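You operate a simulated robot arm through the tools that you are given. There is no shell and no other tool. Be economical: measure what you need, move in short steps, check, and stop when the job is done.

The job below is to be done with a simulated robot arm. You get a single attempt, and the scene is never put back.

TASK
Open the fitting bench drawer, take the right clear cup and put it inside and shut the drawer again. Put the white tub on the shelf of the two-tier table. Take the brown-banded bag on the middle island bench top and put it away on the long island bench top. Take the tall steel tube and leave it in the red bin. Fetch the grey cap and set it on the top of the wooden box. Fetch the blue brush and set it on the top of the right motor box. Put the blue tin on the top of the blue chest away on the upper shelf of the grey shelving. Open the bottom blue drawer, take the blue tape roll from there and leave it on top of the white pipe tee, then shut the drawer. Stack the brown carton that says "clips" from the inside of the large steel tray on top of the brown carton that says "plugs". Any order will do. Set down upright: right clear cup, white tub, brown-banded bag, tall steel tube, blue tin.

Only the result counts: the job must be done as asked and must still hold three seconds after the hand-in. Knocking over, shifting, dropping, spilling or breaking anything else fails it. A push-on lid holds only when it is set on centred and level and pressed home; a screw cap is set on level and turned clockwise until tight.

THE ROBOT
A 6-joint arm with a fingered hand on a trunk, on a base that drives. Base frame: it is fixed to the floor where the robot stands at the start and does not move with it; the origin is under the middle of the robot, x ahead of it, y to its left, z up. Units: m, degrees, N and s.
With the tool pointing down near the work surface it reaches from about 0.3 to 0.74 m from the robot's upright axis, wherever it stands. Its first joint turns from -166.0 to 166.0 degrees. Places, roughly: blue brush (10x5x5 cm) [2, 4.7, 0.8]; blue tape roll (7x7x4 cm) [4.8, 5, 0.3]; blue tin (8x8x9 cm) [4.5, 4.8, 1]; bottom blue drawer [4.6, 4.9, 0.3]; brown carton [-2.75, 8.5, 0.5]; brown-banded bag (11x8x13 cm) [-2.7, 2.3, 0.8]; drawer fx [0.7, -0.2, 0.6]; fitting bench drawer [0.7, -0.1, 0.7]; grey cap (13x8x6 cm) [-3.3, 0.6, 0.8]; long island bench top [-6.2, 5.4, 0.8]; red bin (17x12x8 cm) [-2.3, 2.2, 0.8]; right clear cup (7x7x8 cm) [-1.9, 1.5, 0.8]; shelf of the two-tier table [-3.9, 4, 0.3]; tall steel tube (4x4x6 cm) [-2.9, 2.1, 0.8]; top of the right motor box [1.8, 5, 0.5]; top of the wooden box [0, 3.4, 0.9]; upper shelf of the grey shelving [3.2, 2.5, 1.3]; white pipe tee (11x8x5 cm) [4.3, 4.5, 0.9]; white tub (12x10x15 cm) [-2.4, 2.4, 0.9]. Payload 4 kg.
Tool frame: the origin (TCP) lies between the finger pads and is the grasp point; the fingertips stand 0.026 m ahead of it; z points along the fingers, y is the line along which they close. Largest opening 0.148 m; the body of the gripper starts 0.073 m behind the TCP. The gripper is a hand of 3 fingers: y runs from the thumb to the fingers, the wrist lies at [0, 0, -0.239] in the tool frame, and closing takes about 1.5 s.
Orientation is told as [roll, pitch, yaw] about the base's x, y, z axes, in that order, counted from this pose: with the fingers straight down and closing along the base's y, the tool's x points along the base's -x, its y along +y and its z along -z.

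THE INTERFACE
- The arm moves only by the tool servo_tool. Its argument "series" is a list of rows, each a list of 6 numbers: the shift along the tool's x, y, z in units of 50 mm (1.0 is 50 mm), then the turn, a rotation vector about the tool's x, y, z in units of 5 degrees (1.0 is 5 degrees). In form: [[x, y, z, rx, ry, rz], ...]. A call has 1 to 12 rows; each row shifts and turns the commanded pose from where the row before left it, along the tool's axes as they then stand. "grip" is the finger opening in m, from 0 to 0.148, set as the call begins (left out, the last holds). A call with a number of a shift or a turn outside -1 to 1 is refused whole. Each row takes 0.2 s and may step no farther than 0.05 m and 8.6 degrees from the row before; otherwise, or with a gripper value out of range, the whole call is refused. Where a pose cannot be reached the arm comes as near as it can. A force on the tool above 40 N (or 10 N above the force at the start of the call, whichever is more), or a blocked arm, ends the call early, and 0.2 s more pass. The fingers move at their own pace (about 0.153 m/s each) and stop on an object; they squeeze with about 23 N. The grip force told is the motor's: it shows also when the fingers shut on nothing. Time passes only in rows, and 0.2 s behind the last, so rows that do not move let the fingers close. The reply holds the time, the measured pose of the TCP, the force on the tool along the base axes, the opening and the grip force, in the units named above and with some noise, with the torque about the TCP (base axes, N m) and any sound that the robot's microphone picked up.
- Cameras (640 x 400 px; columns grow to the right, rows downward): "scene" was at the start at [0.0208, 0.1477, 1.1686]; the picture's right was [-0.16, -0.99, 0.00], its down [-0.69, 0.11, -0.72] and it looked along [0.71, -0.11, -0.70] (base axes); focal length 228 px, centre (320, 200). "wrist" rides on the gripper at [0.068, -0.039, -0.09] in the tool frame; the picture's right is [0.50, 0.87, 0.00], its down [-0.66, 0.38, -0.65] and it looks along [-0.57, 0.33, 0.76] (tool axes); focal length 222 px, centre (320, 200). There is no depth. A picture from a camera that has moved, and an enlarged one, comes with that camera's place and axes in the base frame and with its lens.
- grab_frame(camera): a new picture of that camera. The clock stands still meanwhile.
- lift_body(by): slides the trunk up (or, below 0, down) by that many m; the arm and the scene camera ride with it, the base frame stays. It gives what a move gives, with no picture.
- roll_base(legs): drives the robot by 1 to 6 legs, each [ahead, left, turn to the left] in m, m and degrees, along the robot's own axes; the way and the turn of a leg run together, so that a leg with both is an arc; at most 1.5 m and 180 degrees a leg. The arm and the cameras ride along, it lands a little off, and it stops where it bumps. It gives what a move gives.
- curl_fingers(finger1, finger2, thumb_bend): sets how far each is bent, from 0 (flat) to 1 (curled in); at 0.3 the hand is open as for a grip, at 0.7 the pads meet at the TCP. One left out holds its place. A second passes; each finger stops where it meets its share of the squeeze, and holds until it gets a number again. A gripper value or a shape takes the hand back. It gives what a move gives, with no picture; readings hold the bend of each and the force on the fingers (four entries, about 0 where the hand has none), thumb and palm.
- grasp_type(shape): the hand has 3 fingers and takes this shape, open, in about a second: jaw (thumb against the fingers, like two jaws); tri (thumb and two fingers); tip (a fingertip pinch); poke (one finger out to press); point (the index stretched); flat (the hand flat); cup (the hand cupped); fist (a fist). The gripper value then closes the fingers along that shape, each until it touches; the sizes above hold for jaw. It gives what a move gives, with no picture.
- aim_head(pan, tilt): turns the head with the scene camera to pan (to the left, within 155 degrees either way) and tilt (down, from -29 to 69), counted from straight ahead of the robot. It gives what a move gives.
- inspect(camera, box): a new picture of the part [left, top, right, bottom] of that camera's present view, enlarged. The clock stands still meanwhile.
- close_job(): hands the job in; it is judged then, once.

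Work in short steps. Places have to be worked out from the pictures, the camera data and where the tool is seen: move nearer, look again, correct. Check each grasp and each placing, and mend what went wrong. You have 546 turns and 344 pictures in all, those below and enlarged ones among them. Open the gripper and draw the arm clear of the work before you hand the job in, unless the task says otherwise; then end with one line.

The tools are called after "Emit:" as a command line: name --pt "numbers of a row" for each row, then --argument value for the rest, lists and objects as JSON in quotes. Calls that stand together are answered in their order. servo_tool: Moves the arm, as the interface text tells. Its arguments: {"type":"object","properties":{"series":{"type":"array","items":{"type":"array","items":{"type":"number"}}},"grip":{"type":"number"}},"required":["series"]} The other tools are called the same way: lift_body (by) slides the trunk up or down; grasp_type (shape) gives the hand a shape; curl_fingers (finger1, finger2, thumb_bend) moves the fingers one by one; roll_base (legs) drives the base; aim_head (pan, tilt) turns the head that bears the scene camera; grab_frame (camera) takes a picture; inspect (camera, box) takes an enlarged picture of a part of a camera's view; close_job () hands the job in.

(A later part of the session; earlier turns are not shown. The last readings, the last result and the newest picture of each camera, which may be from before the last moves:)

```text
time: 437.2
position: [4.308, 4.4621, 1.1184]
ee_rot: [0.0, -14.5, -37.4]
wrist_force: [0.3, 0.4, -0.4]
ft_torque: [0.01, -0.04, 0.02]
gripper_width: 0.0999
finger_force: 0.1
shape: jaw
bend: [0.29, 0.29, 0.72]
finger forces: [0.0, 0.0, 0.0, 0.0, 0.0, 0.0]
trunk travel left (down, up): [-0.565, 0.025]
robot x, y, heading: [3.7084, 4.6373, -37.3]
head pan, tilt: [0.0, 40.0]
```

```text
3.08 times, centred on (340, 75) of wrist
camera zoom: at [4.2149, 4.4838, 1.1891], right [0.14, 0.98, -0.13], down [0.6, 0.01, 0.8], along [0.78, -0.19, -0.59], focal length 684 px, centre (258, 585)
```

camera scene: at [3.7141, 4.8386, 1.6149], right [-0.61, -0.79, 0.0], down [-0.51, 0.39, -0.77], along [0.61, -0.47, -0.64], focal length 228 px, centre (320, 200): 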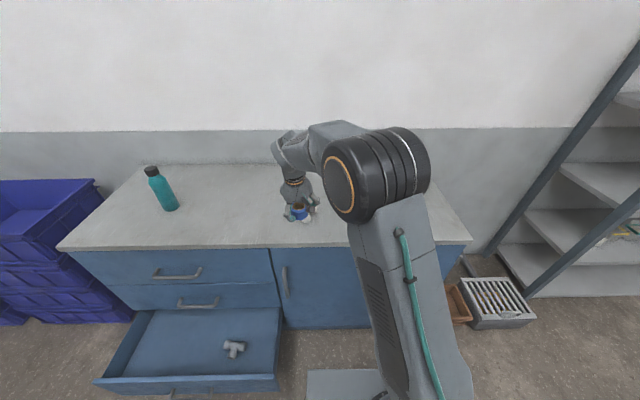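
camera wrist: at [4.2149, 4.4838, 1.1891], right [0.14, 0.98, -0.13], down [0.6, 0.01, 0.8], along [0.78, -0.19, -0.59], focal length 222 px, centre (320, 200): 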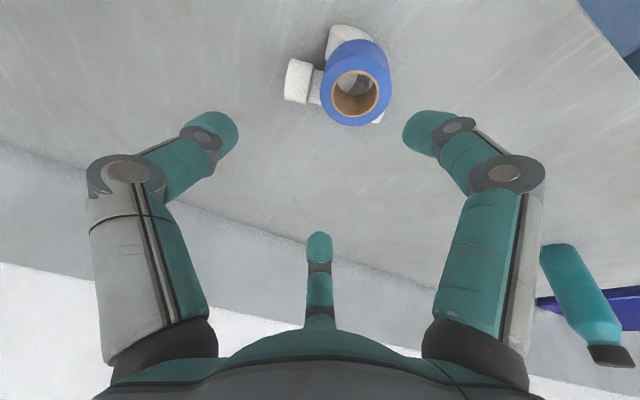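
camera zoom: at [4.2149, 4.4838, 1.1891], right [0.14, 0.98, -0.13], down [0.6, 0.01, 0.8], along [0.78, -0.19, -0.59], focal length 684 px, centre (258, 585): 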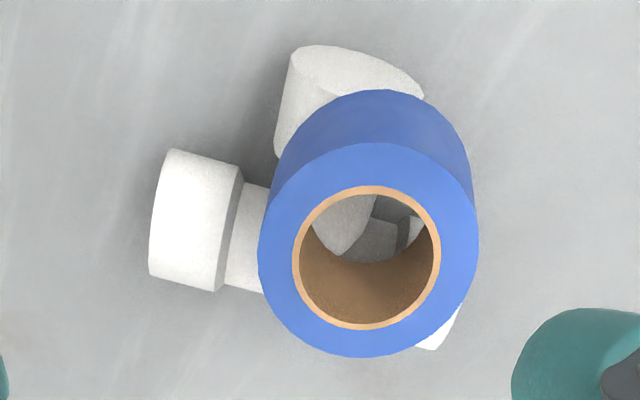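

The tape rests level on the tee. Now to shut the drawer: back off, strafe in front of it, lower, tilt the tool forward with the hand closed.

Emit:
roll_base --legs '[[-0.6, 0, 0], [0, 0.53, 0]]'

Emit:
lift_body --by -0.4

Emit:
lift_body --by -0.16

Emit:
servo_tool --pt "0 0 0 0 -1 0" --pt "0 0 0 0 -1 0" --pt "0 0 0 0 -1 0" --pt "0 0 0 0 -1 0" --pt "0 0 0 0 -1 0" --pt "0 0 0 0 -1 0" --pt "0 0 0 0 -1 0" --pt "0 0 0 0 -1 0" --pt "0 0 0 0 -1 0" --pt "0 0 0 0 -1 0" --grip 0.0

Emit:
grab_frame --camera "scene"

```text
time: 443.4
position: [4.1597, 5.2566, 1.1166]
ee_rot: [0.0, -14.5, -37.2]
wrist_force: [-0.1, -1.0, -0.5]
ft_torque: [0.02, 0.04, 0.0]
gripper_width: 0.0999
finger_force: 0.0
shape: jaw
bend: [0.29, 0.29, 0.72]
finger forces: [0.1, 0.1, 0.1, 0.0, 0.0, 0.0]
trunk travel left (down, up): [-0.565, 0.025]
robot x, y, heading: [3.5599, 5.43, -37.2]
head pan, tilt: [0.0, 40.0]
```

```text
time: 447.2
position: [4.16, 5.2568, 0.7181]
ee_rot: [0.0, -14.6, -37.1]
wrist_force: [-0.6, -1.2, -0.1]
ft_torque: [0.0, 0.0, 0.02]
gripper_width: 0.0998
finger_force: 0.0
shape: jaw
bend: [0.29, 0.29, 0.72]
finger forces: [0.0, 0.1, 0.0, 0.1, 0.1, 0.0]
trunk travel left (down, up): [-0.165, 0.425]
robot x, y, heading: [3.5606, 5.4347, -37.4]
head pan, tilt: [0.0, 40.0]
```

```text
time: 449.0
position: [4.1609, 5.2567, 0.5587]
ee_rot: [-0.1, -14.4, -37.2]
wrist_force: [0.8, 0.0, 0.1]
ft_torque: [0.01, -0.04, 0.02]
gripper_width: 0.0998
finger_force: 0.1
shape: jaw
bend: [0.29, 0.29, 0.72]
finger forces: [0.0, 0.1, 0.0, 0.0, 0.1, 0.1]
trunk travel left (down, up): [-0.005, 0.585]
robot x, y, heading: [3.5637, 5.4282, -37.7]
head pan, tilt: [0.0, 40.0]
```

```text
time: 451.2
position: [4.1597, 5.2554, 0.5577]
ee_rot: [0.2, -64.6, -37.4]
wrist_force: [0.4, -0.9, 0.1]
ft_torque: [-0.02, 0.03, -0.01]
gripper_width: 0.0
finger_force: 22.9
shape: jaw
bend: [0.7, 0.7, 0.7]
finger forces: [0.0, 0.1, 0.1, 0.0, 0.0, 0.1]
trunk travel left (down, up): [-0.005, 0.585]
robot x, y, heading: [3.5601, 5.4286, -37.4]
head pan, tilt: [0.0, 40.0]
```

```text
168 pictures are left
camera scene: at [3.6796, 5.5433, 1.0549], right [-0.61, -0.79, 0.0], down [-0.51, 0.39, -0.77], along [0.61, -0.47, -0.64], focal length 228 px, centre (320, 200)
```

scene: 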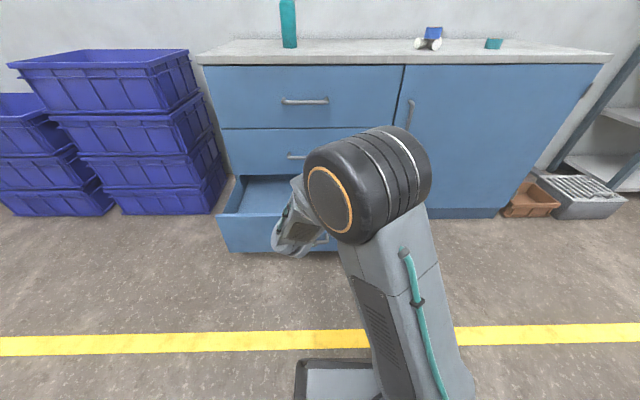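

Lower to z≈0.26 with a slight retraction.

Emit:
servo_tool --pt "0.34 0 -0.72 0 0 0" --pt "0.34 0 -0.72 0 0 0" --pt "0.9 0 0.42 0 0 0" --pt "0.9 0 0.42 0 0 0" --pt "0.9 0 0.42 0 0 0" --pt "0.9 0 0.42 0 0 0" --pt "0.9 0 0.42 0 0 0" --pt "0.9 0 0.42 0 0 0"

Emit:
grab_frame --camera "wrist"

```text
time: 453.0
position: [4.1031, 5.318, 0.2614]
ee_rot: [-0.3, -64.5, -37.3]
wrist_force: [-0.8, -0.4, -0.1]
ft_torque: [0.03, 0.03, -0.01]
gripper_width: 0.0
finger_force: 23.5
shape: jaw
bend: [0.7, 0.7, 0.7]
finger forces: [0.1, 0.1, 0.0, 0.0, 0.0, 0.0]
out of reach, approached as far as the arm can: row 7, 8
trunk travel left (down, up): [-0.005, 0.585]
robot x, y, heading: [3.5588, 5.4285, -37.4]
head pan, tilt: [0.0, 40.0]
```

```text
167 pictures are left
camera wrist: at [3.9909, 5.3543, 0.239], right [0.36, 0.82, -0.45], down [-0.01, 0.49, 0.87], along [0.93, -0.31, 0.18], focal length 222 px, centre (320, 200)
```

wrist: 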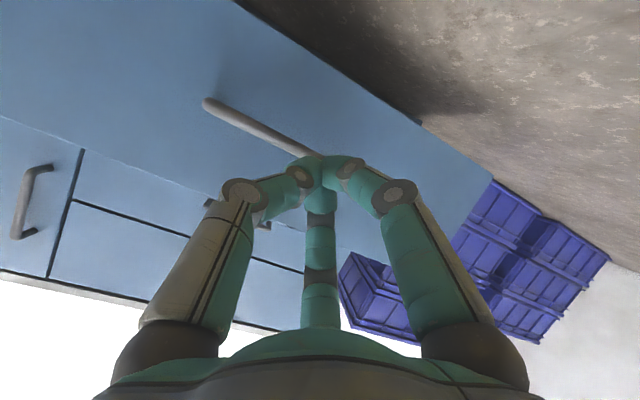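

Aligned with the handle. Push the drawer in with short legs.

Emit:
roll_base --legs '[[0.13, -0.02, 0], [0.08, 0, 0], [0.08, 0, 0], [0.08, 0, 0]]'

Emit:
grab_frame --camera "wrist"

Emit:
grab_frame --camera "scene"

```text
time: 456.3
position: [4.3805, 5.0778, 0.2618]
ee_rot: [-0.4, -64.5, -37.4]
wrist_force: [0.6, -0.4, 0.1]
ft_torque: [0.0, 0.0, -0.01]
gripper_width: 0.0
finger_force: 22.6
shape: jaw
bend: [0.7, 0.7, 0.7]
finger forces: [0.0, 0.1, 0.1, 0.0, 0.0, 0.1]
trunk travel left (down, up): [-0.005, 0.585]
robot x, y, heading: [3.8387, 5.1907, -37.7]
head pan, tilt: [0.0, 40.0]
```

```text
166 pictures are left
camera wrist: at [4.2704, 5.1131, 0.2394], right [0.36, 0.82, -0.45], down [-0.01, 0.49, 0.87], along [0.93, -0.31, 0.18], focal length 222 px, centre (320, 200)
```

wrist: 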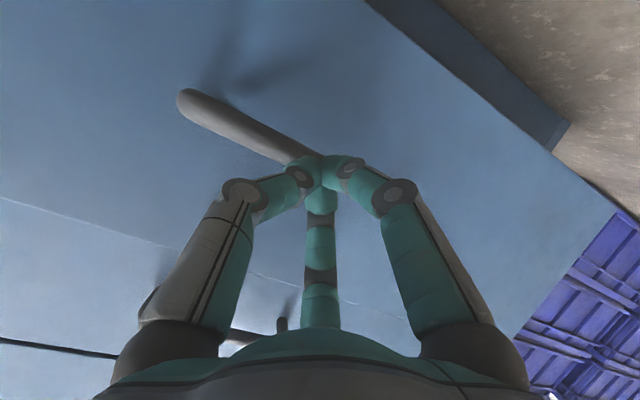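

```text
165 pictures are left
camera scene: at [3.9596, 5.303, 1.0549], right [-0.61, -0.79, 0.0], down [-0.51, 0.39, -0.77], along [0.61, -0.47, -0.64], focal length 228 px, centre (320, 200)
```

scene: 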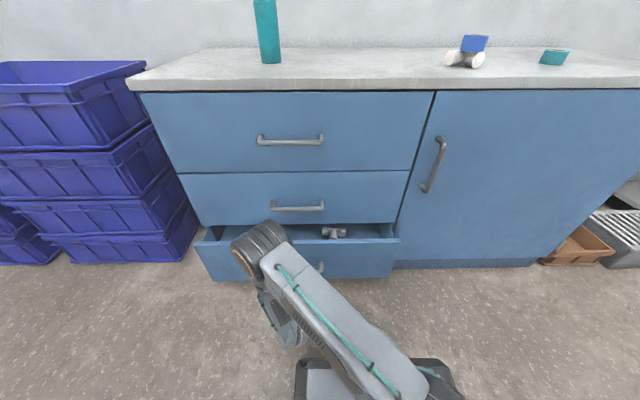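

Emit:
roll_base --legs '[[0.05, 0, 0], [0.04, 0, 0], [0.04, 0, 0]]'

Emit:
grab_frame --camera "scene"

```text
time: 458.1
position: [4.4612, 5.0166, 0.2617]
ee_rot: [-1.2, -64.2, -36.4]
wrist_force: [-8.1, 6.0, 8.8]
ft_torque: [-0.07, -0.11, 0.0]
gripper_width: 0.0004
finger_force: 22.5
shape: jaw
bend: [0.7, 0.7, 0.7]
finger forces: [0.0, 0.1, 0.0, 0.1, 0.1, 0.0]
trunk travel left (down, up): [-0.005, 0.585]
robot x, y, heading: [3.922, 5.1254, -37.4]
head pan, tilt: [0.0, 40.0]
stopped in leg 3: the force on the tool passed its limit (the readings are from after the stop); the commanded pose is now the measured one
```

```text
164 pictures are left
camera scene: at [4.041, 5.2403, 1.0548], right [-0.61, -0.79, 0.0], down [-0.51, 0.39, -0.77], along [0.61, -0.47, -0.64], focal length 228 px, centre (320, 200)
```

scene: 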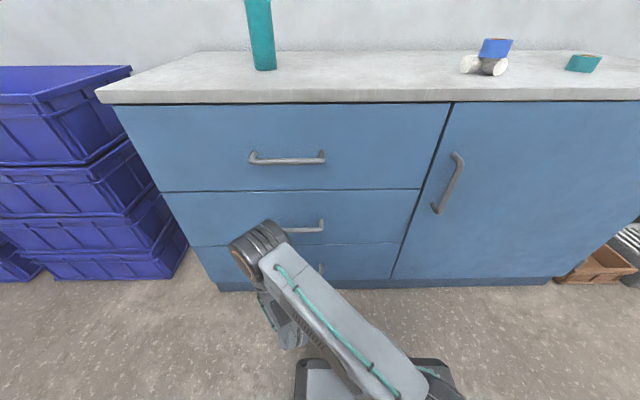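

Drawer looks flush. I back off and zoom to confirm both the drawer and the tape.

Emit:
roll_base --legs '[[-0.3, 0, 0]]'

Emit:
grab_frame --camera "scene"

Emit:
inspect --camera "scene" --box '[390, 10, 510, 85]'

```text
time: 460.1
position: [4.2193, 5.1975, 0.2603]
ee_rot: [-1.0, -64.2, -36.8]
wrist_force: [-1.1, 0.3, -0.3]
ft_torque: [-0.01, -0.03, -0.01]
gripper_width: 0.0001
finger_force: 23.5
shape: jaw
bend: [0.7, 0.7, 0.7]
finger forces: [0.1, 0.0, 0.0, 0.0, 0.0, 0.0]
trunk travel left (down, up): [-0.005, 0.585]
robot x, y, heading: [3.6869, 5.3122, -37.7]
head pan, tilt: [0.0, 40.0]
```

```text
163 pictures are left
camera scene: at [3.8029, 5.4238, 1.0549], right [-0.61, -0.79, 0.0], down [-0.51, 0.39, -0.77], along [0.61, -0.47, -0.64], focal length 228 px, centre (320, 200)
```

scene: 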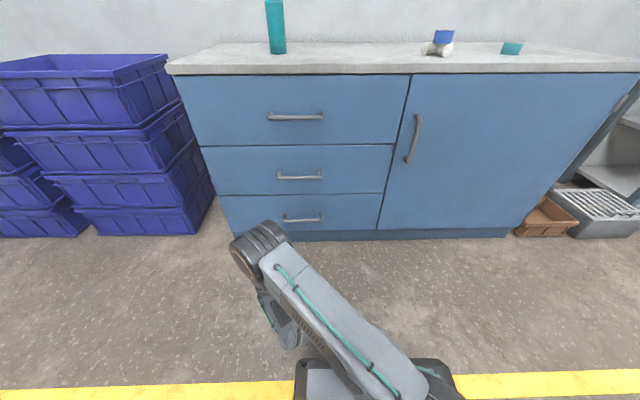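

```text
5.33 times, centred on (450, 48) of scene
camera zoom: at [3.8029, 5.4238, 1.0549], right [-0.61, -0.79, 0.0], down [-0.51, 0.39, -0.77], along [0.61, -0.47, -0.64], focal length 1216 px, centre (-373, 1013)
```

zoom: 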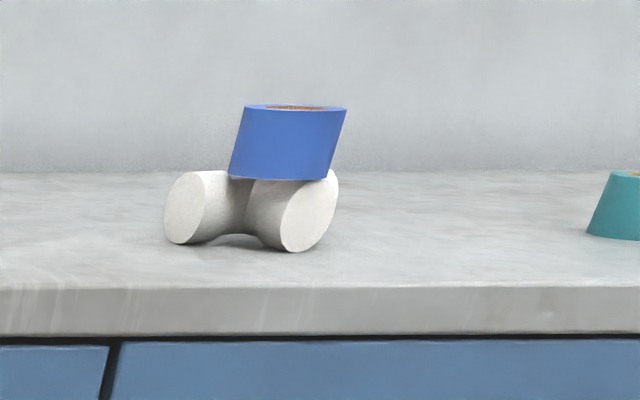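

Both drawer and tape are right. Four tasks remain. I restore the arm to tool-down and raise the trunk.

Emit:
servo_tool --pt "-0.9 0 -0.42 0 0 0" --pt "-0.9 0 -0.42 0 0 0" --pt "-0.9 0 -0.42 0 0 0" --pt "-0.9 0 -0.42 0 0 0" --pt "-0.9 0 -0.42 0 0 0" --pt "0 0 0 0.1 1 0" --pt "0 0 0 0 1 0" --pt "0 0 0 0 1 0" --pt "0 0 0 0 1 0" --pt "0 0 0 0 1 0" --pt "0 0 0 0 1 0" --grip 0.14

Emit:
servo_tool --pt "0 0 0 0 1 0" --pt "0 0 0 0 1 0" --pt "0 0 0 0 1 0" --pt "0 0 0 0 1 0" --pt "0 0 0 0 1 0" --pt "0 0 0 0 1 0" --pt "0 0 0 0 0.85 0" --pt "0 -1 0 0 0 0" --pt "0 -1 0 0 0 0" --pt "0 -1 0 0 0 0" --pt "0 -1 0 0 0 0"

Emit:
lift_body --by 0.4

Emit:
roll_base --legs '[[0.18, -1.255, 0], [0.18, -1.255, 0], [-1.11, -0.6, 0], [0, 0, -88.5]]'

```text
time: 462.5
position: [4.2258, 5.1964, 0.5096]
ee_rot: [-0.8, -34.2, -37.7]
wrist_force: [0.3, 0.1, 1.0]
ft_torque: [0.01, 0.03, 0.04]
gripper_width: 0.1401
finger_force: 0.1
shape: jaw
bend: [0.27, 0.27, 0.29]
finger forces: [0.0, 0.0, 0.1, 0.0, 0.0, 0.1]
trunk travel left (down, up): [-0.005, 0.585]
robot x, y, heading: [3.6845, 5.3116, -37.6]
head pan, tilt: [0.0, 40.0]
```

```text
time: 464.9
position: [4.0983, 5.0388, 0.5093]
ee_rot: [-0.6, 0.0, -38.2]
wrist_force: [0.2, 0.1, -0.7]
ft_torque: [0.02, -0.02, 0.01]
gripper_width: 0.1397
finger_force: 0.0
shape: jaw
bend: [0.27, 0.27, 0.29]
finger forces: [0.0, 0.0, 0.0, 0.1, 0.0, 0.0]
trunk travel left (down, up): [-0.005, 0.585]
robot x, y, heading: [3.6876, 5.3134, -37.8]
head pan, tilt: [0.0, 40.0]
```

```text
time: 468.7
position: [4.0987, 5.0389, 0.9097]
ee_rot: [-0.7, 0.1, -38.1]
wrist_force: [-0.4, -0.1, -0.6]
ft_torque: [0.01, 0.01, 0.0]
gripper_width: 0.1398
finger_force: 0.1
shape: jaw
bend: [0.27, 0.27, 0.29]
finger forces: [0.0, 0.0, 0.0, 0.1, 0.0, 0.0]
trunk travel left (down, up): [-0.405, 0.185]
robot x, y, heading: [3.6799, 5.3112, -37.9]
head pan, tilt: [0.0, 40.0]
```

```text
time: 490.8
position: [0.9904, 2.7752, 0.9105]
ee_rot: [-0.7, 0.1, -123.5]
wrist_force: [0.8, 0.1, -0.1]
ft_torque: [0.0, 0.0, -0.02]
gripper_width: 0.1397
finger_force: 0.0
shape: jaw
bend: [0.27, 0.27, 0.29]
finger forces: [0.1, 0.0, 0.0, 0.0, 0.1, 0.0]
trunk travel left (down, up): [-0.405, 0.185]
robot x, y, heading: [1.2297, 3.2088, -123.0]
head pan, tilt: [0.0, 40.0]
```

Raise the arm and drive through the gap to the island's north side.

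Emit:
servo_tool --pt "0 0 -1 0 0 0" --pt "0 0 -1 0 0 0" --pt "0 0 -1 0 0 0" --pt "0 0 -1 0 0 0"

Emit:
roll_base --legs '[[0.756, -0.32, 0], [0.88, -0.44, 0], [0.03, -1.144, -3]]'

Emit:
aim_head --pan -10 --tilt 28

Emit:
grab_frame --camera "scene"

```text
time: 491.8
position: [0.991, 2.7717, 1.1082]
ee_rot: [-0.7, 0.2, -123.4]
wrist_force: [0.2, -0.1, 0.4]
ft_torque: [0.02, 0.05, 0.0]
gripper_width: 0.1399
finger_force: 0.0
shape: jaw
bend: [0.27, 0.27, 0.29]
finger forces: [0.0, 0.0, 0.1, 0.0, 0.0, 0.0]
trunk travel left (down, up): [-0.405, 0.185]
robot x, y, heading: [1.2275, 3.2096, -122.8]
head pan, tilt: [0.0, 40.0]
```

```text
time: 506.2
position: [-1.4834, 2.4339, 1.1093]
ee_rot: [-0.7, 0.1, -126.8]
wrist_force: [-0.2, -0.1, -0.2]
ft_torque: [0.0, -0.02, -0.01]
gripper_width: 0.14
finger_force: 0.0
shape: jaw
bend: [0.27, 0.27, 0.29]
finger forces: [0.0, 0.0, 0.1, 0.1, 0.0, 0.0]
trunk travel left (down, up): [-0.405, 0.185]
robot x, y, heading: [-1.2204, 2.8586, -126.5]
head pan, tilt: [0.0, 40.0]
```

```text
time: 506.9
position: [-1.4829, 2.4333, 1.1088]
ee_rot: [-0.7, 0.1, -126.9]
wrist_force: [0.5, 0.5, 0.5]
ft_torque: [-0.01, 0.01, -0.03]
gripper_width: 0.1399
finger_force: 0.0
shape: jaw
bend: [0.27, 0.27, 0.29]
finger forces: [0.0, 0.0, 0.0, 0.1, 0.0, 0.0]
trunk travel left (down, up): [-0.405, 0.185]
robot x, y, heading: [-1.2187, 2.8603, -126.4]
head pan, tilt: [-10.0, 28.0]
```

```text
161 pictures are left
camera scene: at [-1.1208, 2.7478, 1.4734], right [-0.69, 0.72, 0.0], down [0.34, 0.32, -0.88], along [-0.64, -0.61, -0.47], focal length 228 px, centre (320, 200)
```

scene: 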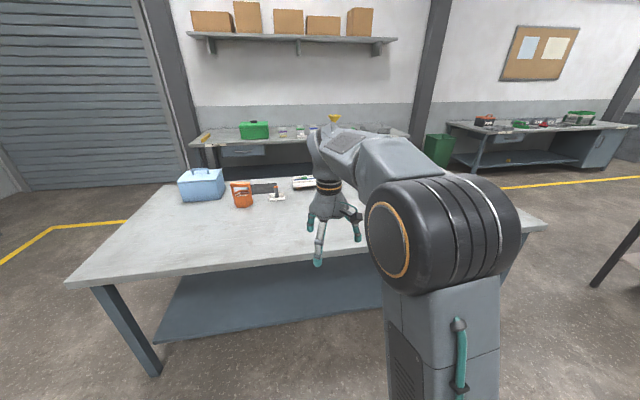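

I strafe right along the island and survey the tub and the two-tier table.

Emit:
roll_base --legs '[[0, -0.65, 0]]'

Emit:
aim_head --pan 5 --tilt 35

Emit:
grab_frame --camera "scene"

Emit:
aim_head --pan -75 --tilt 20

Emit:
grab_frame --camera "scene"

```text
time: 510.6
position: [-2.0103, 2.8232, 1.1091]
ee_rot: [-0.7, 0.1, -126.8]
wrist_force: [0.5, 0.0, 0.4]
ft_torque: [0.03, -0.02, 0.0]
gripper_width: 0.14
finger_force: 0.0
shape: jaw
bend: [0.27, 0.27, 0.29]
finger forces: [0.0, 0.0, 0.0, 0.0, 0.0, 0.0]
trunk travel left (down, up): [-0.405, 0.185]
robot x, y, heading: [-1.7489, 3.2487, -126.4]
head pan, tilt: [-10.0, 28.0]
```

```text
time: 511.4
position: [-2.0123, 2.8237, 1.1087]
ee_rot: [-0.6, 0.1, -126.9]
wrist_force: [-0.2, -0.1, -0.1]
ft_torque: [0.0, 0.0, 0.05]
gripper_width: 0.14
finger_force: 0.0
shape: jaw
bend: [0.27, 0.27, 0.29]
finger forces: [0.0, 0.1, 0.0, 0.1, 0.0, 0.0]
trunk travel left (down, up): [-0.405, 0.185]
robot x, y, heading: [-1.7492, 3.2476, -126.2]
head pan, tilt: [5.0, 35.0]
```

```text
160 pictures are left
camera scene: at [-1.6302, 3.1254, 1.4625], right [-0.85, 0.52, 0.0], down [0.3, 0.49, -0.82], along [-0.43, -0.7, -0.57], focal length 228 px, centre (320, 200)
```

scene: 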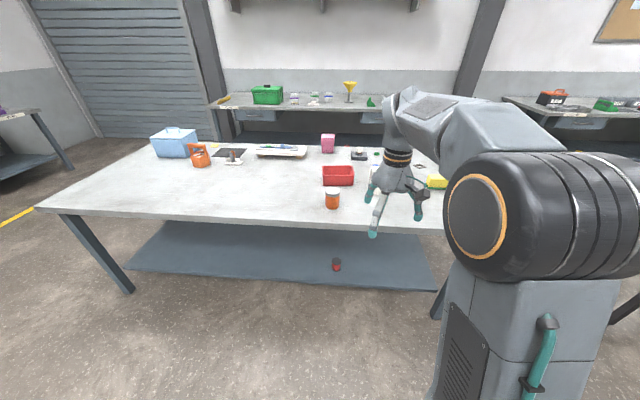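

```text
time: 512.9
position: [-2.0114, 2.8236, 1.1077]
ee_rot: [-0.7, 0.1, -126.8]
wrist_force: [-0.4, 0.0, 0.6]
ft_torque: [0.01, 0.01, -0.02]
gripper_width: 0.1404
finger_force: 0.0
shape: jaw
bend: [0.27, 0.27, 0.29]
finger forces: [0.0, 0.0, 0.0, 0.1, 0.1, 0.0]
trunk travel left (down, up): [-0.405, 0.185]
robot x, y, heading: [-1.7516, 3.2471, -126.3]
head pan, tilt: [-75.0, 20.0]
```

```text
159 pictures are left
camera scene: at [-1.6712, 3.2344, 1.4863], right [0.36, 0.93, 0.0], down [0.32, -0.12, -0.94], along [-0.88, 0.34, -0.34], focal length 228 px, centre (320, 200)
```

scene: 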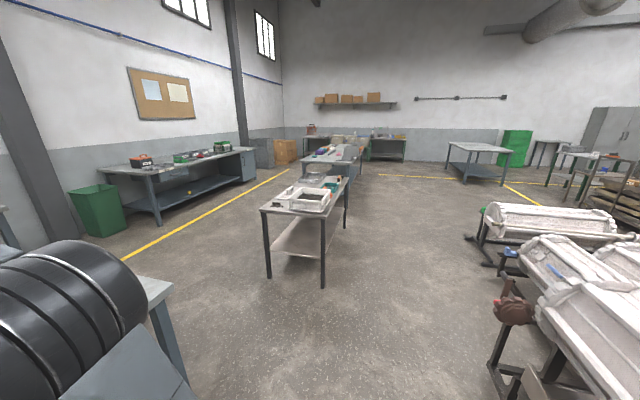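

The two-tier table's near end is at ≈(-3.45,3.65). I look at the tub: strafe right a little more and use both cameras.

Emit:
roll_base --legs '[[0, -0.35, 0]]'

Emit:
aim_head --pan 10 --tilt 38

Emit:
grab_frame --camera "scene"

Emit:
grab_frame --camera "wrist"

```text
time: 515.1
position: [-2.2882, 3.0268, 1.1096]
ee_rot: [-0.6, 0.1, -126.9]
wrist_force: [0.5, -0.1, -0.8]
ft_torque: [0.02, 0.0, 0.0]
gripper_width: 0.1399
finger_force: 0.0
shape: jaw
bend: [0.27, 0.27, 0.29]
finger forces: [0.0, 0.0, 0.1, 0.0, 0.0, 0.1]
trunk travel left (down, up): [-0.405, 0.185]
robot x, y, heading: [-2.0254, 3.4547, -126.5]
head pan, tilt: [-75.0, 20.0]
```

```text
time: 516.7
position: [-2.2881, 3.0276, 1.1095]
ee_rot: [-0.7, 0.1, -126.8]
wrist_force: [-0.1, 0.5, -0.5]
ft_torque: [0.01, 0.01, 0.0]
gripper_width: 0.14
finger_force: 0.0
shape: jaw
bend: [0.27, 0.27, 0.29]
finger forces: [0.0, 0.0, 0.0, 0.1, 0.0, 0.1]
trunk travel left (down, up): [-0.405, 0.185]
robot x, y, heading: [-2.0281, 3.4522, -126.5]
head pan, tilt: [10.0, 38.0]
```

```text
158 pictures are left
camera scene: at [-1.8983, 3.3258, 1.4579], right [-0.9, 0.45, 0.0], down [0.27, 0.55, -0.79], along [-0.35, -0.71, -0.62], focal length 228 px, centre (320, 200)
```

scene: 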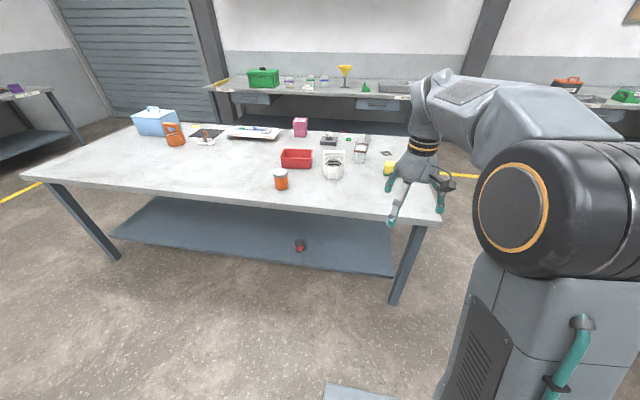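

```text
157 pictures are left
camera wrist: at [-2.277, 3.1023, 1.1994], right [0.99, -0.12, -0.01], down [-0.08, -0.76, 0.65], along [-0.09, -0.64, -0.76], focal length 222 px, centre (320, 200)
```

wrist: 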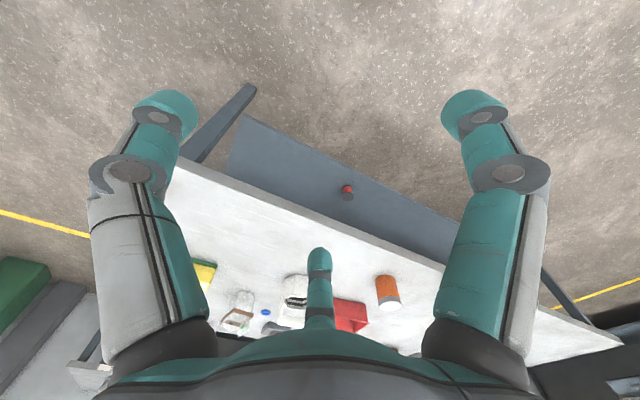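

Emit:
inspect --camera "scene" --box '[260, 110, 420, 210]'

```text
4.00 times, centred on (340, 160) of scene
camera zoom: at [-1.8983, 3.3258, 1.4579], right [-0.9, 0.45, 0.0], down [0.27, 0.55, -0.79], along [-0.35, -0.71, -0.62], focal length 912 px, centre (240, 360)
```

zoom: 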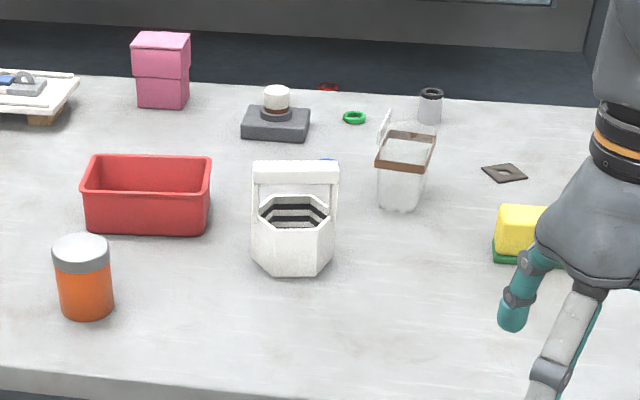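

The tub is an open octagonal pot with an arch handle. I'll pinch the handle strap with a 45°-tilted tool (needed for the low shelf). First rotate the tool here.

Emit:
servo_tool --pt "0 0 0 0 0 1" --pt "0 0 0 0 0 1" --pt "0 0 0 0 0 1" --pt "0 0 0 0 0 1" --pt "0 0 0 0 0 1" --pt "0 0 0 0 0 1" --pt "0 0 0 0 0 1" --pt "0 0 0 0 0 1" --pt "0 0 0 0 0 1"

Emit:
servo_tool --pt "0 0 0 0 0 1" --pt "0 0 0 0 0 1" --pt "0 0 0 0 0 1" --pt "0 0 0 0 0 1" --pt "0 0 0 0 0 1" --pt "0 0 0 0 0 1" --pt "0 0 0 0 0 1" --pt "0 0 0 0 0 1" --pt "0 0 0 0 0 1"

Emit:
servo_tool --pt "0 0 0 -1 0 0" --pt "0 0 0 -1 0 0" --pt "0 0 0 -1 0 0" --pt "0 0 0 -1 0 0" --pt "0 0 0 -1 0 0" --pt "0 0 0 -1 0 0" --pt "0 0 0 -1 0 0" --pt "0 0 0 -1 0 0" --pt "0 0 0 -1 0 0" --grip 0.08

Emit:
roll_base --legs '[[0.3, 0.17, 0]]'

Emit:
grab_frame --camera "wrist"

Emit:
grab_frame --camera "scene"

```text
time: 518.7
position: [-2.288, 3.0261, 1.109]
ee_rot: [-0.6, -0.5, -171.9]
wrist_force: [-0.2, 0.6, -0.1]
ft_torque: [-0.02, 0.04, -0.04]
gripper_width: 0.1398
finger_force: 0.2
shape: jaw
bend: [0.27, 0.27, 0.29]
finger forces: [0.0, 0.1, 0.1, 0.0, 0.0, 0.1]
trunk travel left (down, up): [-0.405, 0.185]
robot x, y, heading: [-2.0233, 3.4477, -126.2]
head pan, tilt: [10.0, 38.0]
```

```text
time: 520.7
position: [-2.2882, 3.0261, 1.1073]
ee_rot: [-0.1, -0.6, 143.0]
wrist_force: [-0.6, 0.6, 0.5]
ft_torque: [-0.03, 0.0, 0.02]
gripper_width: 0.1398
finger_force: 0.1
shape: jaw
bend: [0.27, 0.27, 0.29]
finger forces: [0.0, 0.0, 0.0, 0.1, 0.0, 0.1]
trunk travel left (down, up): [-0.405, 0.185]
robot x, y, heading: [-2.0263, 3.4498, -126.7]
head pan, tilt: [10.0, 38.0]
```

```text
time: 522.7
position: [-2.2883, 3.0269, 1.1093]
ee_rot: [45.2, -0.7, 143.1]
wrist_force: [-0.5, 0.2, -0.3]
ft_torque: [-0.01, 0.01, -0.01]
gripper_width: 0.0804
finger_force: 0.1
shape: jaw
bend: [0.34, 0.34, 0.7]
finger forces: [0.0, 0.1, 0.1, 0.0, 0.0, 0.1]
trunk travel left (down, up): [-0.405, 0.185]
robot x, y, heading: [-2.0243, 3.4512, -126.5]
head pan, tilt: [10.0, 38.0]
```

```text
time: 525.0
position: [-2.3292, 2.6835, 1.1084]
ee_rot: [45.0, -0.7, 143.0]
wrist_force: [-0.7, -0.4, 0.6]
ft_torque: [0.01, 0.01, 0.01]
gripper_width: 0.0802
finger_force: 0.0
shape: jaw
bend: [0.34, 0.34, 0.7]
finger forces: [0.1, 0.0, 0.0, 0.0, 0.0, 0.1]
trunk travel left (down, up): [-0.405, 0.185]
robot x, y, heading: [-2.0646, 3.1076, -126.4]
head pan, tilt: [10.0, 38.0]
```

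```text
155 pictures are left
camera wrist: at [-2.2197, 2.7152, 1.1441], right [0.04, -0.8, 0.61], down [-0.4, 0.54, 0.74], along [-0.92, -0.27, -0.3], focal length 222 px, centre (320, 200)
```

wrist: 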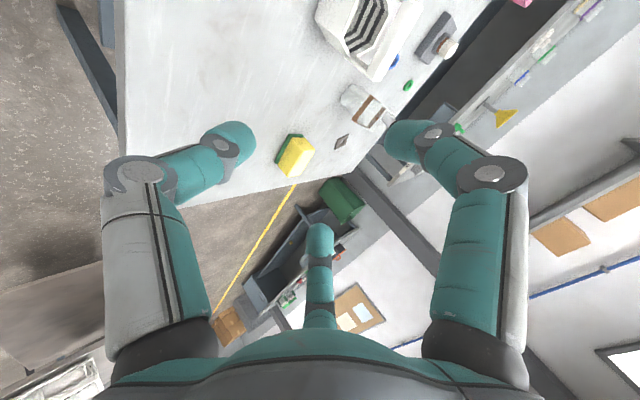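

```text
154 pictures are left
camera scene: at [-1.9394, 2.9827, 1.4579], right [-0.9, 0.45, 0.0], down [0.27, 0.55, -0.79], along [-0.35, -0.71, -0.62], focal length 228 px, centre (320, 200)
```

scene: 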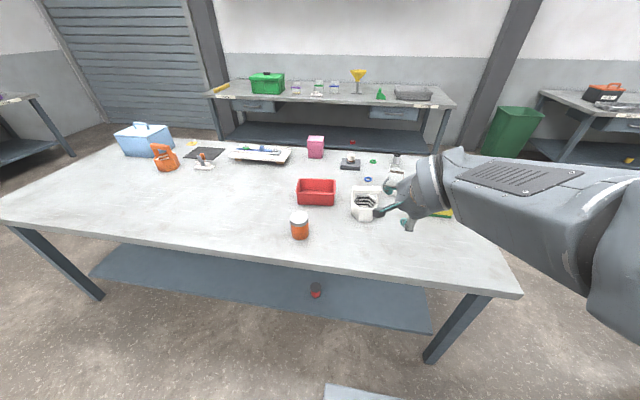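

Emit:
inspect --camera "scene" --box '[280, 150, 440, 250]'

Emit:
inspect --camera "wrist" --box '[290, 0, 450, 100]'

```text
4.00 times, centred on (360, 200) of scene
camera zoom: at [-1.9394, 2.9827, 1.4579], right [-0.9, 0.45, 0.0], down [0.27, 0.55, -0.79], along [-0.35, -0.71, -0.62], focal length 912 px, centre (160, 200)
```

zoom: 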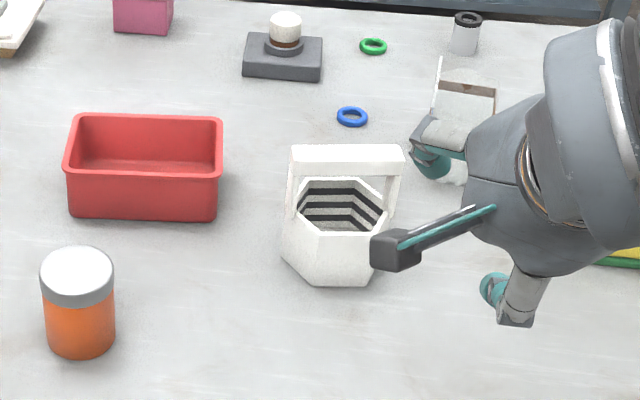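

```text
4.00 times, centred on (370, 50) of wrist
camera zoom: at [-2.2197, 2.7152, 1.1441], right [0.04, -0.8, 0.61], down [-0.4, 0.54, 0.74], along [-0.92, -0.27, -0.3], focal length 888 px, centre (120, 800)
```

zoom: 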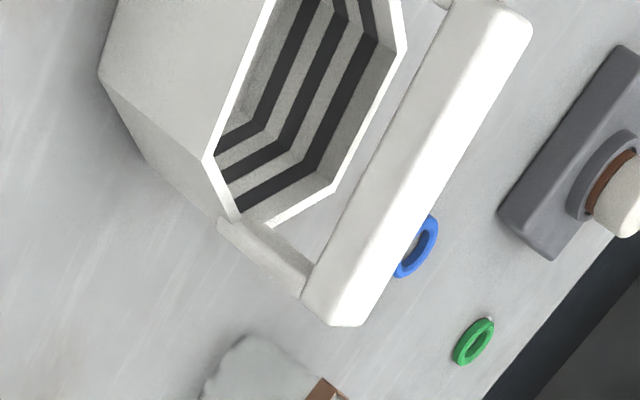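

Handle bar centre ≈(-2.443,2.391,0.92), axis ~151°. I move the base 0.11 ahead/0.08 left and yaw the tool +8°.

Emit:
roll_base --legs '[[0.11, 0.08, 0]]'

Emit:
servo_tool --pt "0 0 0 0 0.57 -0.57" --pt "0 0 0 0 0.57 -0.57"

```text
time: 526.3
position: [-2.3306, 2.5489, 1.107]
ee_rot: [44.9, -0.8, 143.0]
wrist_force: [0.1, -0.9, 0.3]
ft_torque: [0.0, 0.03, 0.01]
gripper_width: 0.0805
finger_force: 0.0
shape: jaw
bend: [0.34, 0.34, 0.7]
finger forces: [0.0, 0.0, 0.0, 0.0, 0.1, 0.0]
trunk travel left (down, up): [-0.405, 0.185]
robot x, y, heading: [-2.0676, 2.973, -126.7]
head pan, tilt: [10.0, 38.0]
```

```text
time: 526.9
position: [-2.3312, 2.5486, 1.1075]
ee_rot: [44.9, -0.6, 151.1]
wrist_force: [-0.1, -0.3, 0.0]
ft_torque: [0.01, -0.03, 0.03]
gripper_width: 0.0806
finger_force: 0.0
shape: jaw
bend: [0.34, 0.34, 0.7]
finger forces: [0.0, 0.0, 0.0, 0.0, 0.0, 0.0]
trunk travel left (down, up): [-0.405, 0.185]
robot x, y, heading: [-2.0665, 2.9759, -126.5]
head pan, tilt: [10.0, 38.0]
```

Perfectly on the 45° line: 0.27 m along tool z. Advance 0.17 first and look.

Emit:
servo_tool --pt "-0.43 0 0 0 0 0" --pt "0 0 1 0 0 0" --pt "0 0 1 0 0 0" --pt "0 0 1 0 0 0" --pt "0 0 0.4 0 0 0"

Emit:
grab_frame --camera "wrist"

Emit:
inspect --camera "scene" --box '[280, 150, 440, 250]'

```text
time: 528.1
position: [-2.4111, 2.4535, 0.9874]
ee_rot: [44.8, -0.8, 151.0]
wrist_force: [0.3, 0.9, -0.4]
ft_torque: [0.01, 0.01, 0.01]
gripper_width: 0.0808
finger_force: 0.0
shape: jaw
bend: [0.34, 0.34, 0.7]
finger forces: [0.0, 0.1, 0.1, 0.0, 0.1, 0.0]
trunk travel left (down, up): [-0.405, 0.185]
robot x, y, heading: [-2.0635, 2.9753, -126.7]
head pan, tilt: [10.0, 38.0]
```

```text
151 pictures are left
camera wrist: at [-2.3055, 2.4984, 1.0227], right [0.15, -0.78, 0.6], down [-0.47, 0.48, 0.74], along [-0.87, -0.39, -0.3], focal length 222 px, centre (320, 200)
```

wrist: 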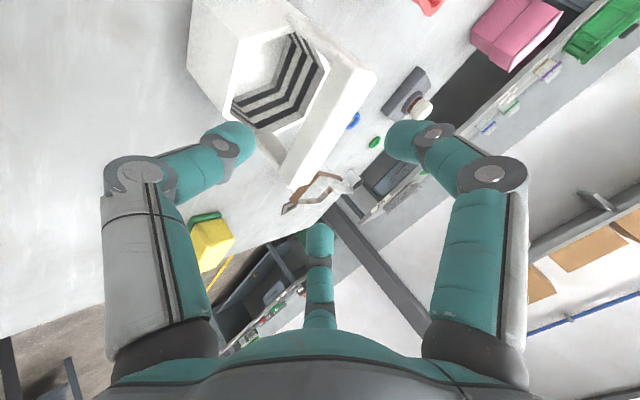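

```text
4.00 times, centred on (360, 200) of scene
camera zoom: at [-1.9402, 2.8471, 1.4579], right [-0.89, 0.45, 0.0], down [0.28, 0.55, -0.79], along [-0.35, -0.7, -0.62], focal length 912 px, centre (160, 200)
```

zoom: 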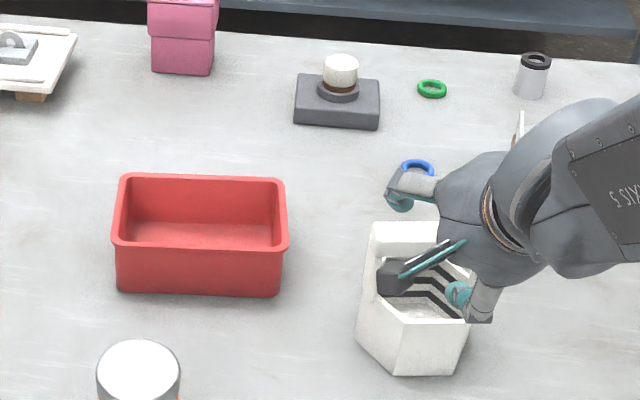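

Emit:
servo_tool --pt "0.09 0.2 0 0 0 0" --pt "0 0 1 0 0 0" --pt "0 0 0.8 0 0 0"

Emit:
grab_frame --camera "wrist"

Emit:
inspect --camera "scene" --box '[320, 180, 440, 255]'

```text
time: 528.9
position: [-2.4389, 2.3914, 0.9302]
ee_rot: [44.7, -0.8, 151.1]
wrist_force: [0.1, -0.8, -1.2]
ft_torque: [0.02, 0.02, -0.01]
gripper_width: 0.0806
finger_force: 0.1
shape: jaw
bend: [0.34, 0.34, 0.7]
finger forces: [0.1, 0.1, 0.0, 0.0, 0.0, 0.0]
trunk travel left (down, up): [-0.405, 0.185]
robot x, y, heading: [-2.0664, 2.976, -126.6]
head pan, tilt: [10.0, 38.0]
```

```text
149 pictures are left
camera wrist: at [-2.3345, 2.4364, 0.9666], right [0.15, -0.78, 0.6], down [-0.47, 0.48, 0.74], along [-0.87, -0.39, -0.3], focal length 222 px, centre (320, 200)
```

wrist: 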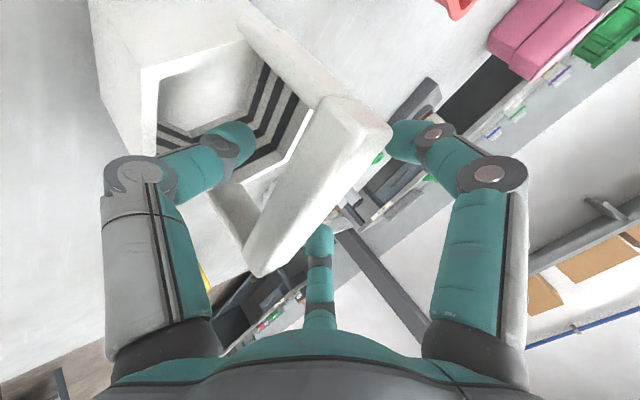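

```text
5.33 times, centred on (380, 218) of scene
camera zoom: at [-1.9402, 2.8471, 1.4579], right [-0.89, 0.45, 0.0], down [0.28, 0.55, -0.79], along [-0.35, -0.7, -0.62], focal length 1216 px, centre (0, 107)
```

zoom: 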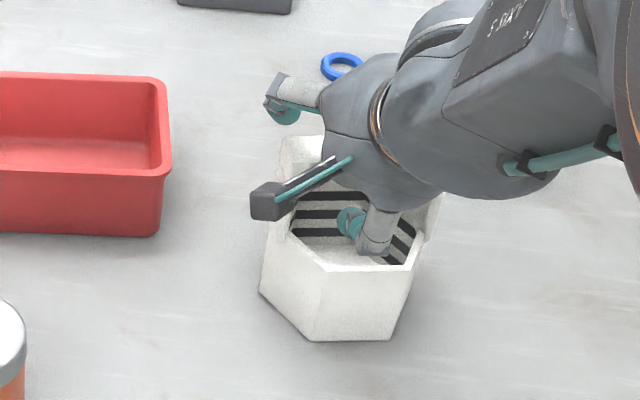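

The bar is between thumb and fingers. Advance 1 cm more and close.

Emit:
servo_tool --pt "0 0 0.2 0 0 0" --pt "0 0 0 0 0 0" --pt "0 0 0 0 0 0" --pt "0 0 0 0 0 0" --pt "0 0 0 0 0 0" --pt "0 0 0 0 0 0" --grip 0.0

Emit:
grab_frame --camera "wrist"

```text
time: 530.3
position: [-2.4427, 2.3845, 0.9252]
ee_rot: [44.8, -0.6, 151.0]
wrist_force: [-0.2, -0.2, -0.8]
ft_torque: [-0.05, 0.01, -0.02]
gripper_width: 0.0031
finger_force: 23.1
shape: jaw
bend: [0.7, 0.72, 0.72]
finger forces: [1.4, 2.8, 0.0, 0.1, 4.6, 0.0]
trunk travel left (down, up): [-0.405, 0.185]
robot x, y, heading: [-2.068, 2.9748, -126.5]
head pan, tilt: [10.0, 38.0]
```

```text
147 pictures are left
camera wrist: at [-2.3375, 2.4309, 0.9603], right [0.15, -0.78, 0.6], down [-0.47, 0.48, 0.74], along [-0.87, -0.39, -0.3], focal length 222 px, centre (320, 200)
```

wrist: 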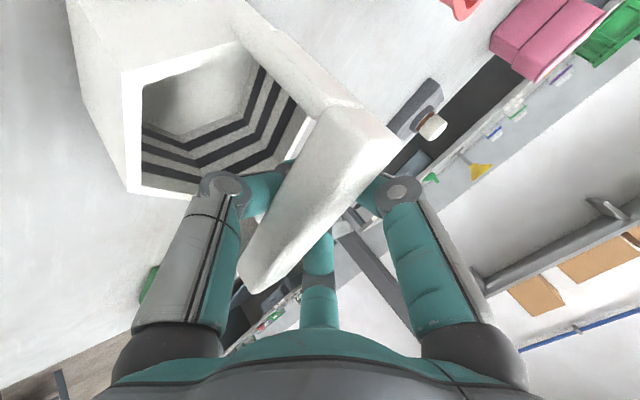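

The tips closed beyond the bar (only caging). I reopen, retreat 3 cm along the tool and close on the bar itself.

Emit:
servo_tool --pt "0 0 0 0 0 0" --pt "0 0 0 0 0 0" --pt "0 0 0 0 0 0" --pt "0 0 -0.6 0 0 0" --grip 0.07

Emit:
servo_tool --pt "0 0 0 0 0 0" --pt "0 0 0 0 0 0" --pt "0 0 0 0 0 0" --pt "0 0 0 0 0 0" --pt "0 0 0 0 0 0" --grip 0.0

Emit:
grab_frame --camera "wrist"

```text
time: 531.3
position: [-2.4331, 2.4017, 0.9444]
ee_rot: [44.8, -0.7, 151.0]
wrist_force: [0.5, -0.8, -0.1]
ft_torque: [0.0, 0.0, -0.02]
gripper_width: 0.0696
finger_force: 0.1
shape: jaw
bend: [0.38, 0.38, 0.7]
finger forces: [0.0, 0.0, 0.0, 0.0, 0.0, 0.1]
trunk travel left (down, up): [-0.405, 0.185]
robot x, y, heading: [-2.0655, 2.9726, -126.6]
head pan, tilt: [10.0, 38.0]
```

```text
time: 532.5
position: [-2.4331, 2.4028, 0.9448]
ee_rot: [44.8, -0.7, 151.0]
wrist_force: [0.8, 0.4, -1.5]
ft_torque: [0.0, -0.03, -0.01]
gripper_width: 0.0253
finger_force: 22.6
shape: jaw
bend: [0.74, 0.76, 0.76]
finger forces: [7.2, 2.7, 0.0, 0.0, 21.9, 0.1]
trunk travel left (down, up): [-0.405, 0.185]
robot x, y, heading: [-2.064, 2.9726, -126.6]
head pan, tilt: [10.0, 38.0]
```

```text
146 pictures are left
camera wrist: at [-2.3277, 2.4484, 0.9805], right [0.15, -0.78, 0.6], down [-0.47, 0.48, 0.74], along [-0.87, -0.39, -0.3], focal length 222 px, centre (320, 200)
```

wrist: 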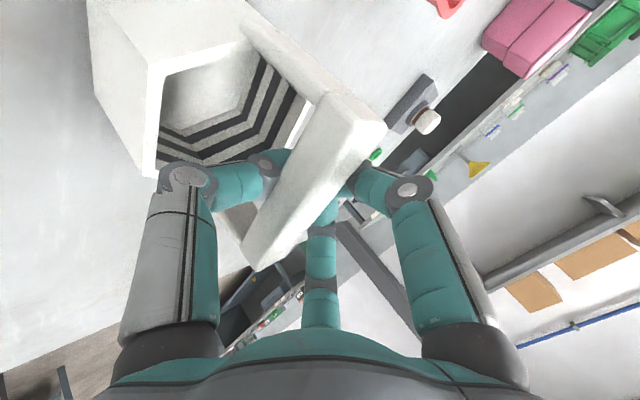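

Pinched (0.025). Lift 5 cm vertically and check.

Emit:
servo_tool --pt "0 0.3 -0.3 0 0 0" --pt "0 0.35 -0.35 0 0 0" --pt "0 0.35 -0.35 0 0 0"

Emit:
grab_frame --camera "wrist"

Emit:
grab_frame --camera "scene"

```text
time: 533.3
position: [-2.4285, 2.4006, 0.9938]
ee_rot: [44.9, -0.6, 151.0]
wrist_force: [0.5, -0.2, -1.7]
ft_torque: [0.0, 0.0, 0.0]
gripper_width: 0.0255
finger_force: 22.7
shape: jaw
bend: [0.74, 0.76, 0.76]
finger forces: [7.8, 3.2, 0.0, 0.0, 22.0, 0.0]
out of reach, approached as far as the arm can: row 1, 2
trunk travel left (down, up): [-0.405, 0.185]
robot x, y, heading: [-2.0691, 2.975, -126.7]
head pan, tilt: [10.0, 38.0]
```

```text
145 pictures are left
camera wrist: at [-2.3245, 2.4469, 1.0297], right [0.15, -0.78, 0.6], down [-0.47, 0.48, 0.74], along [-0.87, -0.39, -0.3], focal length 222 px, centre (320, 200)
```

wrist: 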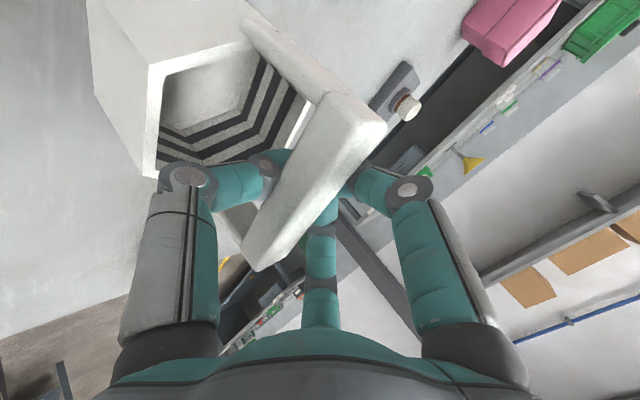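

```text
144 pictures are left
camera scene: at [-1.9403, 2.847, 1.4579], right [-0.89, 0.45, 0.0], down [0.28, 0.55, -0.79], along [-0.35, -0.7, -0.62], focal length 228 px, centre (320, 200)
```

scene: 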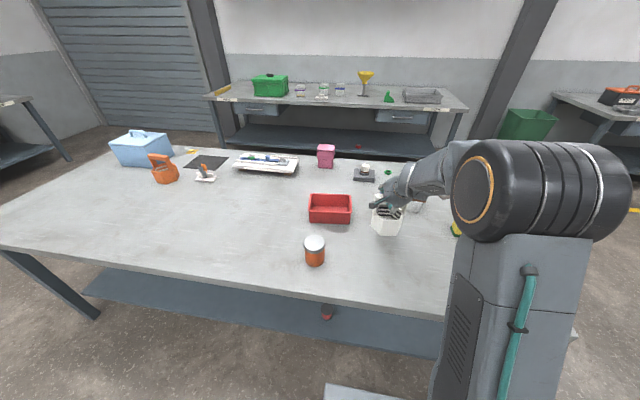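

Tub held firmly. Lift more with the trunk, back away, turn toward the two-tier table.

Emit:
lift_body --by 0.1

Emit:
roll_base --legs '[[-0.55, 0, 0], [0, 0, -88.8], [0.75, 0, 0]]'

Emit:
aim_head --pan 10 --tilt 38

Emit:
grab_frame --camera "scene"

```text
time: 534.6
position: [-2.4295, 2.4011, 1.0931]
ee_rot: [44.8, -0.7, 151.1]
wrist_force: [0.0, -0.6, -2.2]
ft_torque: [-0.02, -0.03, -0.01]
gripper_width: 0.0253
finger_force: 23.0
shape: jaw
bend: [0.74, 0.76, 0.76]
finger forces: [8.0, 3.2, 0.0, 0.0, 22.0, 0.0]
trunk travel left (down, up): [-0.505, 0.085]
robot x, y, heading: [-2.0694, 2.9722, -126.3]
head pan, tilt: [10.0, 38.0]
```

```text
time: 545.2
position: [-2.9394, 4.1942, 1.0937]
ee_rot: [44.8, -0.7, 63.2]
wrist_force: [-0.1, -0.7, -1.5]
ft_torque: [0.03, 0.05, 0.01]
gripper_width: 0.0248
finger_force: 22.8
shape: jaw
bend: [0.74, 0.76, 0.76]
finger forces: [7.3, 2.8, 0.1, 0.0, 21.3, 0.1]
trunk travel left (down, up): [-0.505, 0.085]
robot x, y, heading: [-2.3571, 3.8508, 145.4]
head pan, tilt: [10.0, 38.0]
```

```text
time: 545.8
position: [-2.9394, 4.1939, 1.093]
ee_rot: [44.8, -0.7, 63.2]
wrist_force: [-0.2, 0.6, -0.7]
ft_torque: [0.0, 0.06, -0.02]
gripper_width: 0.0251
finger_force: 22.2
shape: jaw
bend: [0.74, 0.76, 0.76]
finger forces: [7.3, 2.9, 0.0, 0.0, 21.2, 0.1]
trunk travel left (down, up): [-0.505, 0.085]
robot x, y, heading: [-2.3573, 3.8503, 145.8]
head pan, tilt: [10.0, 38.0]
```

```text
143 pictures are left
camera scene: at [-2.4758, 3.7208, 1.5579], right [0.42, 0.91, 0.0], down [0.56, -0.26, -0.79], along [-0.72, 0.33, -0.62], focal length 228 px, centre (320, 200)
```

scene: 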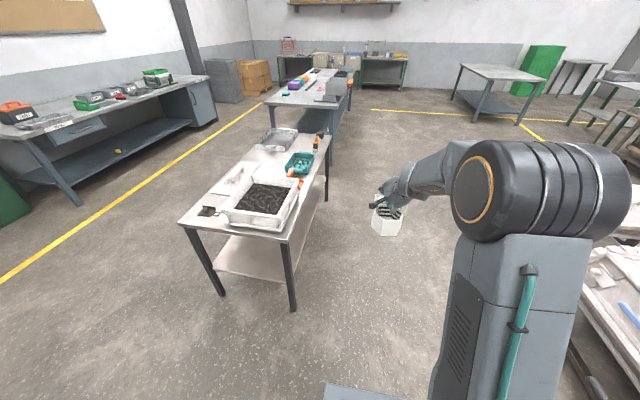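

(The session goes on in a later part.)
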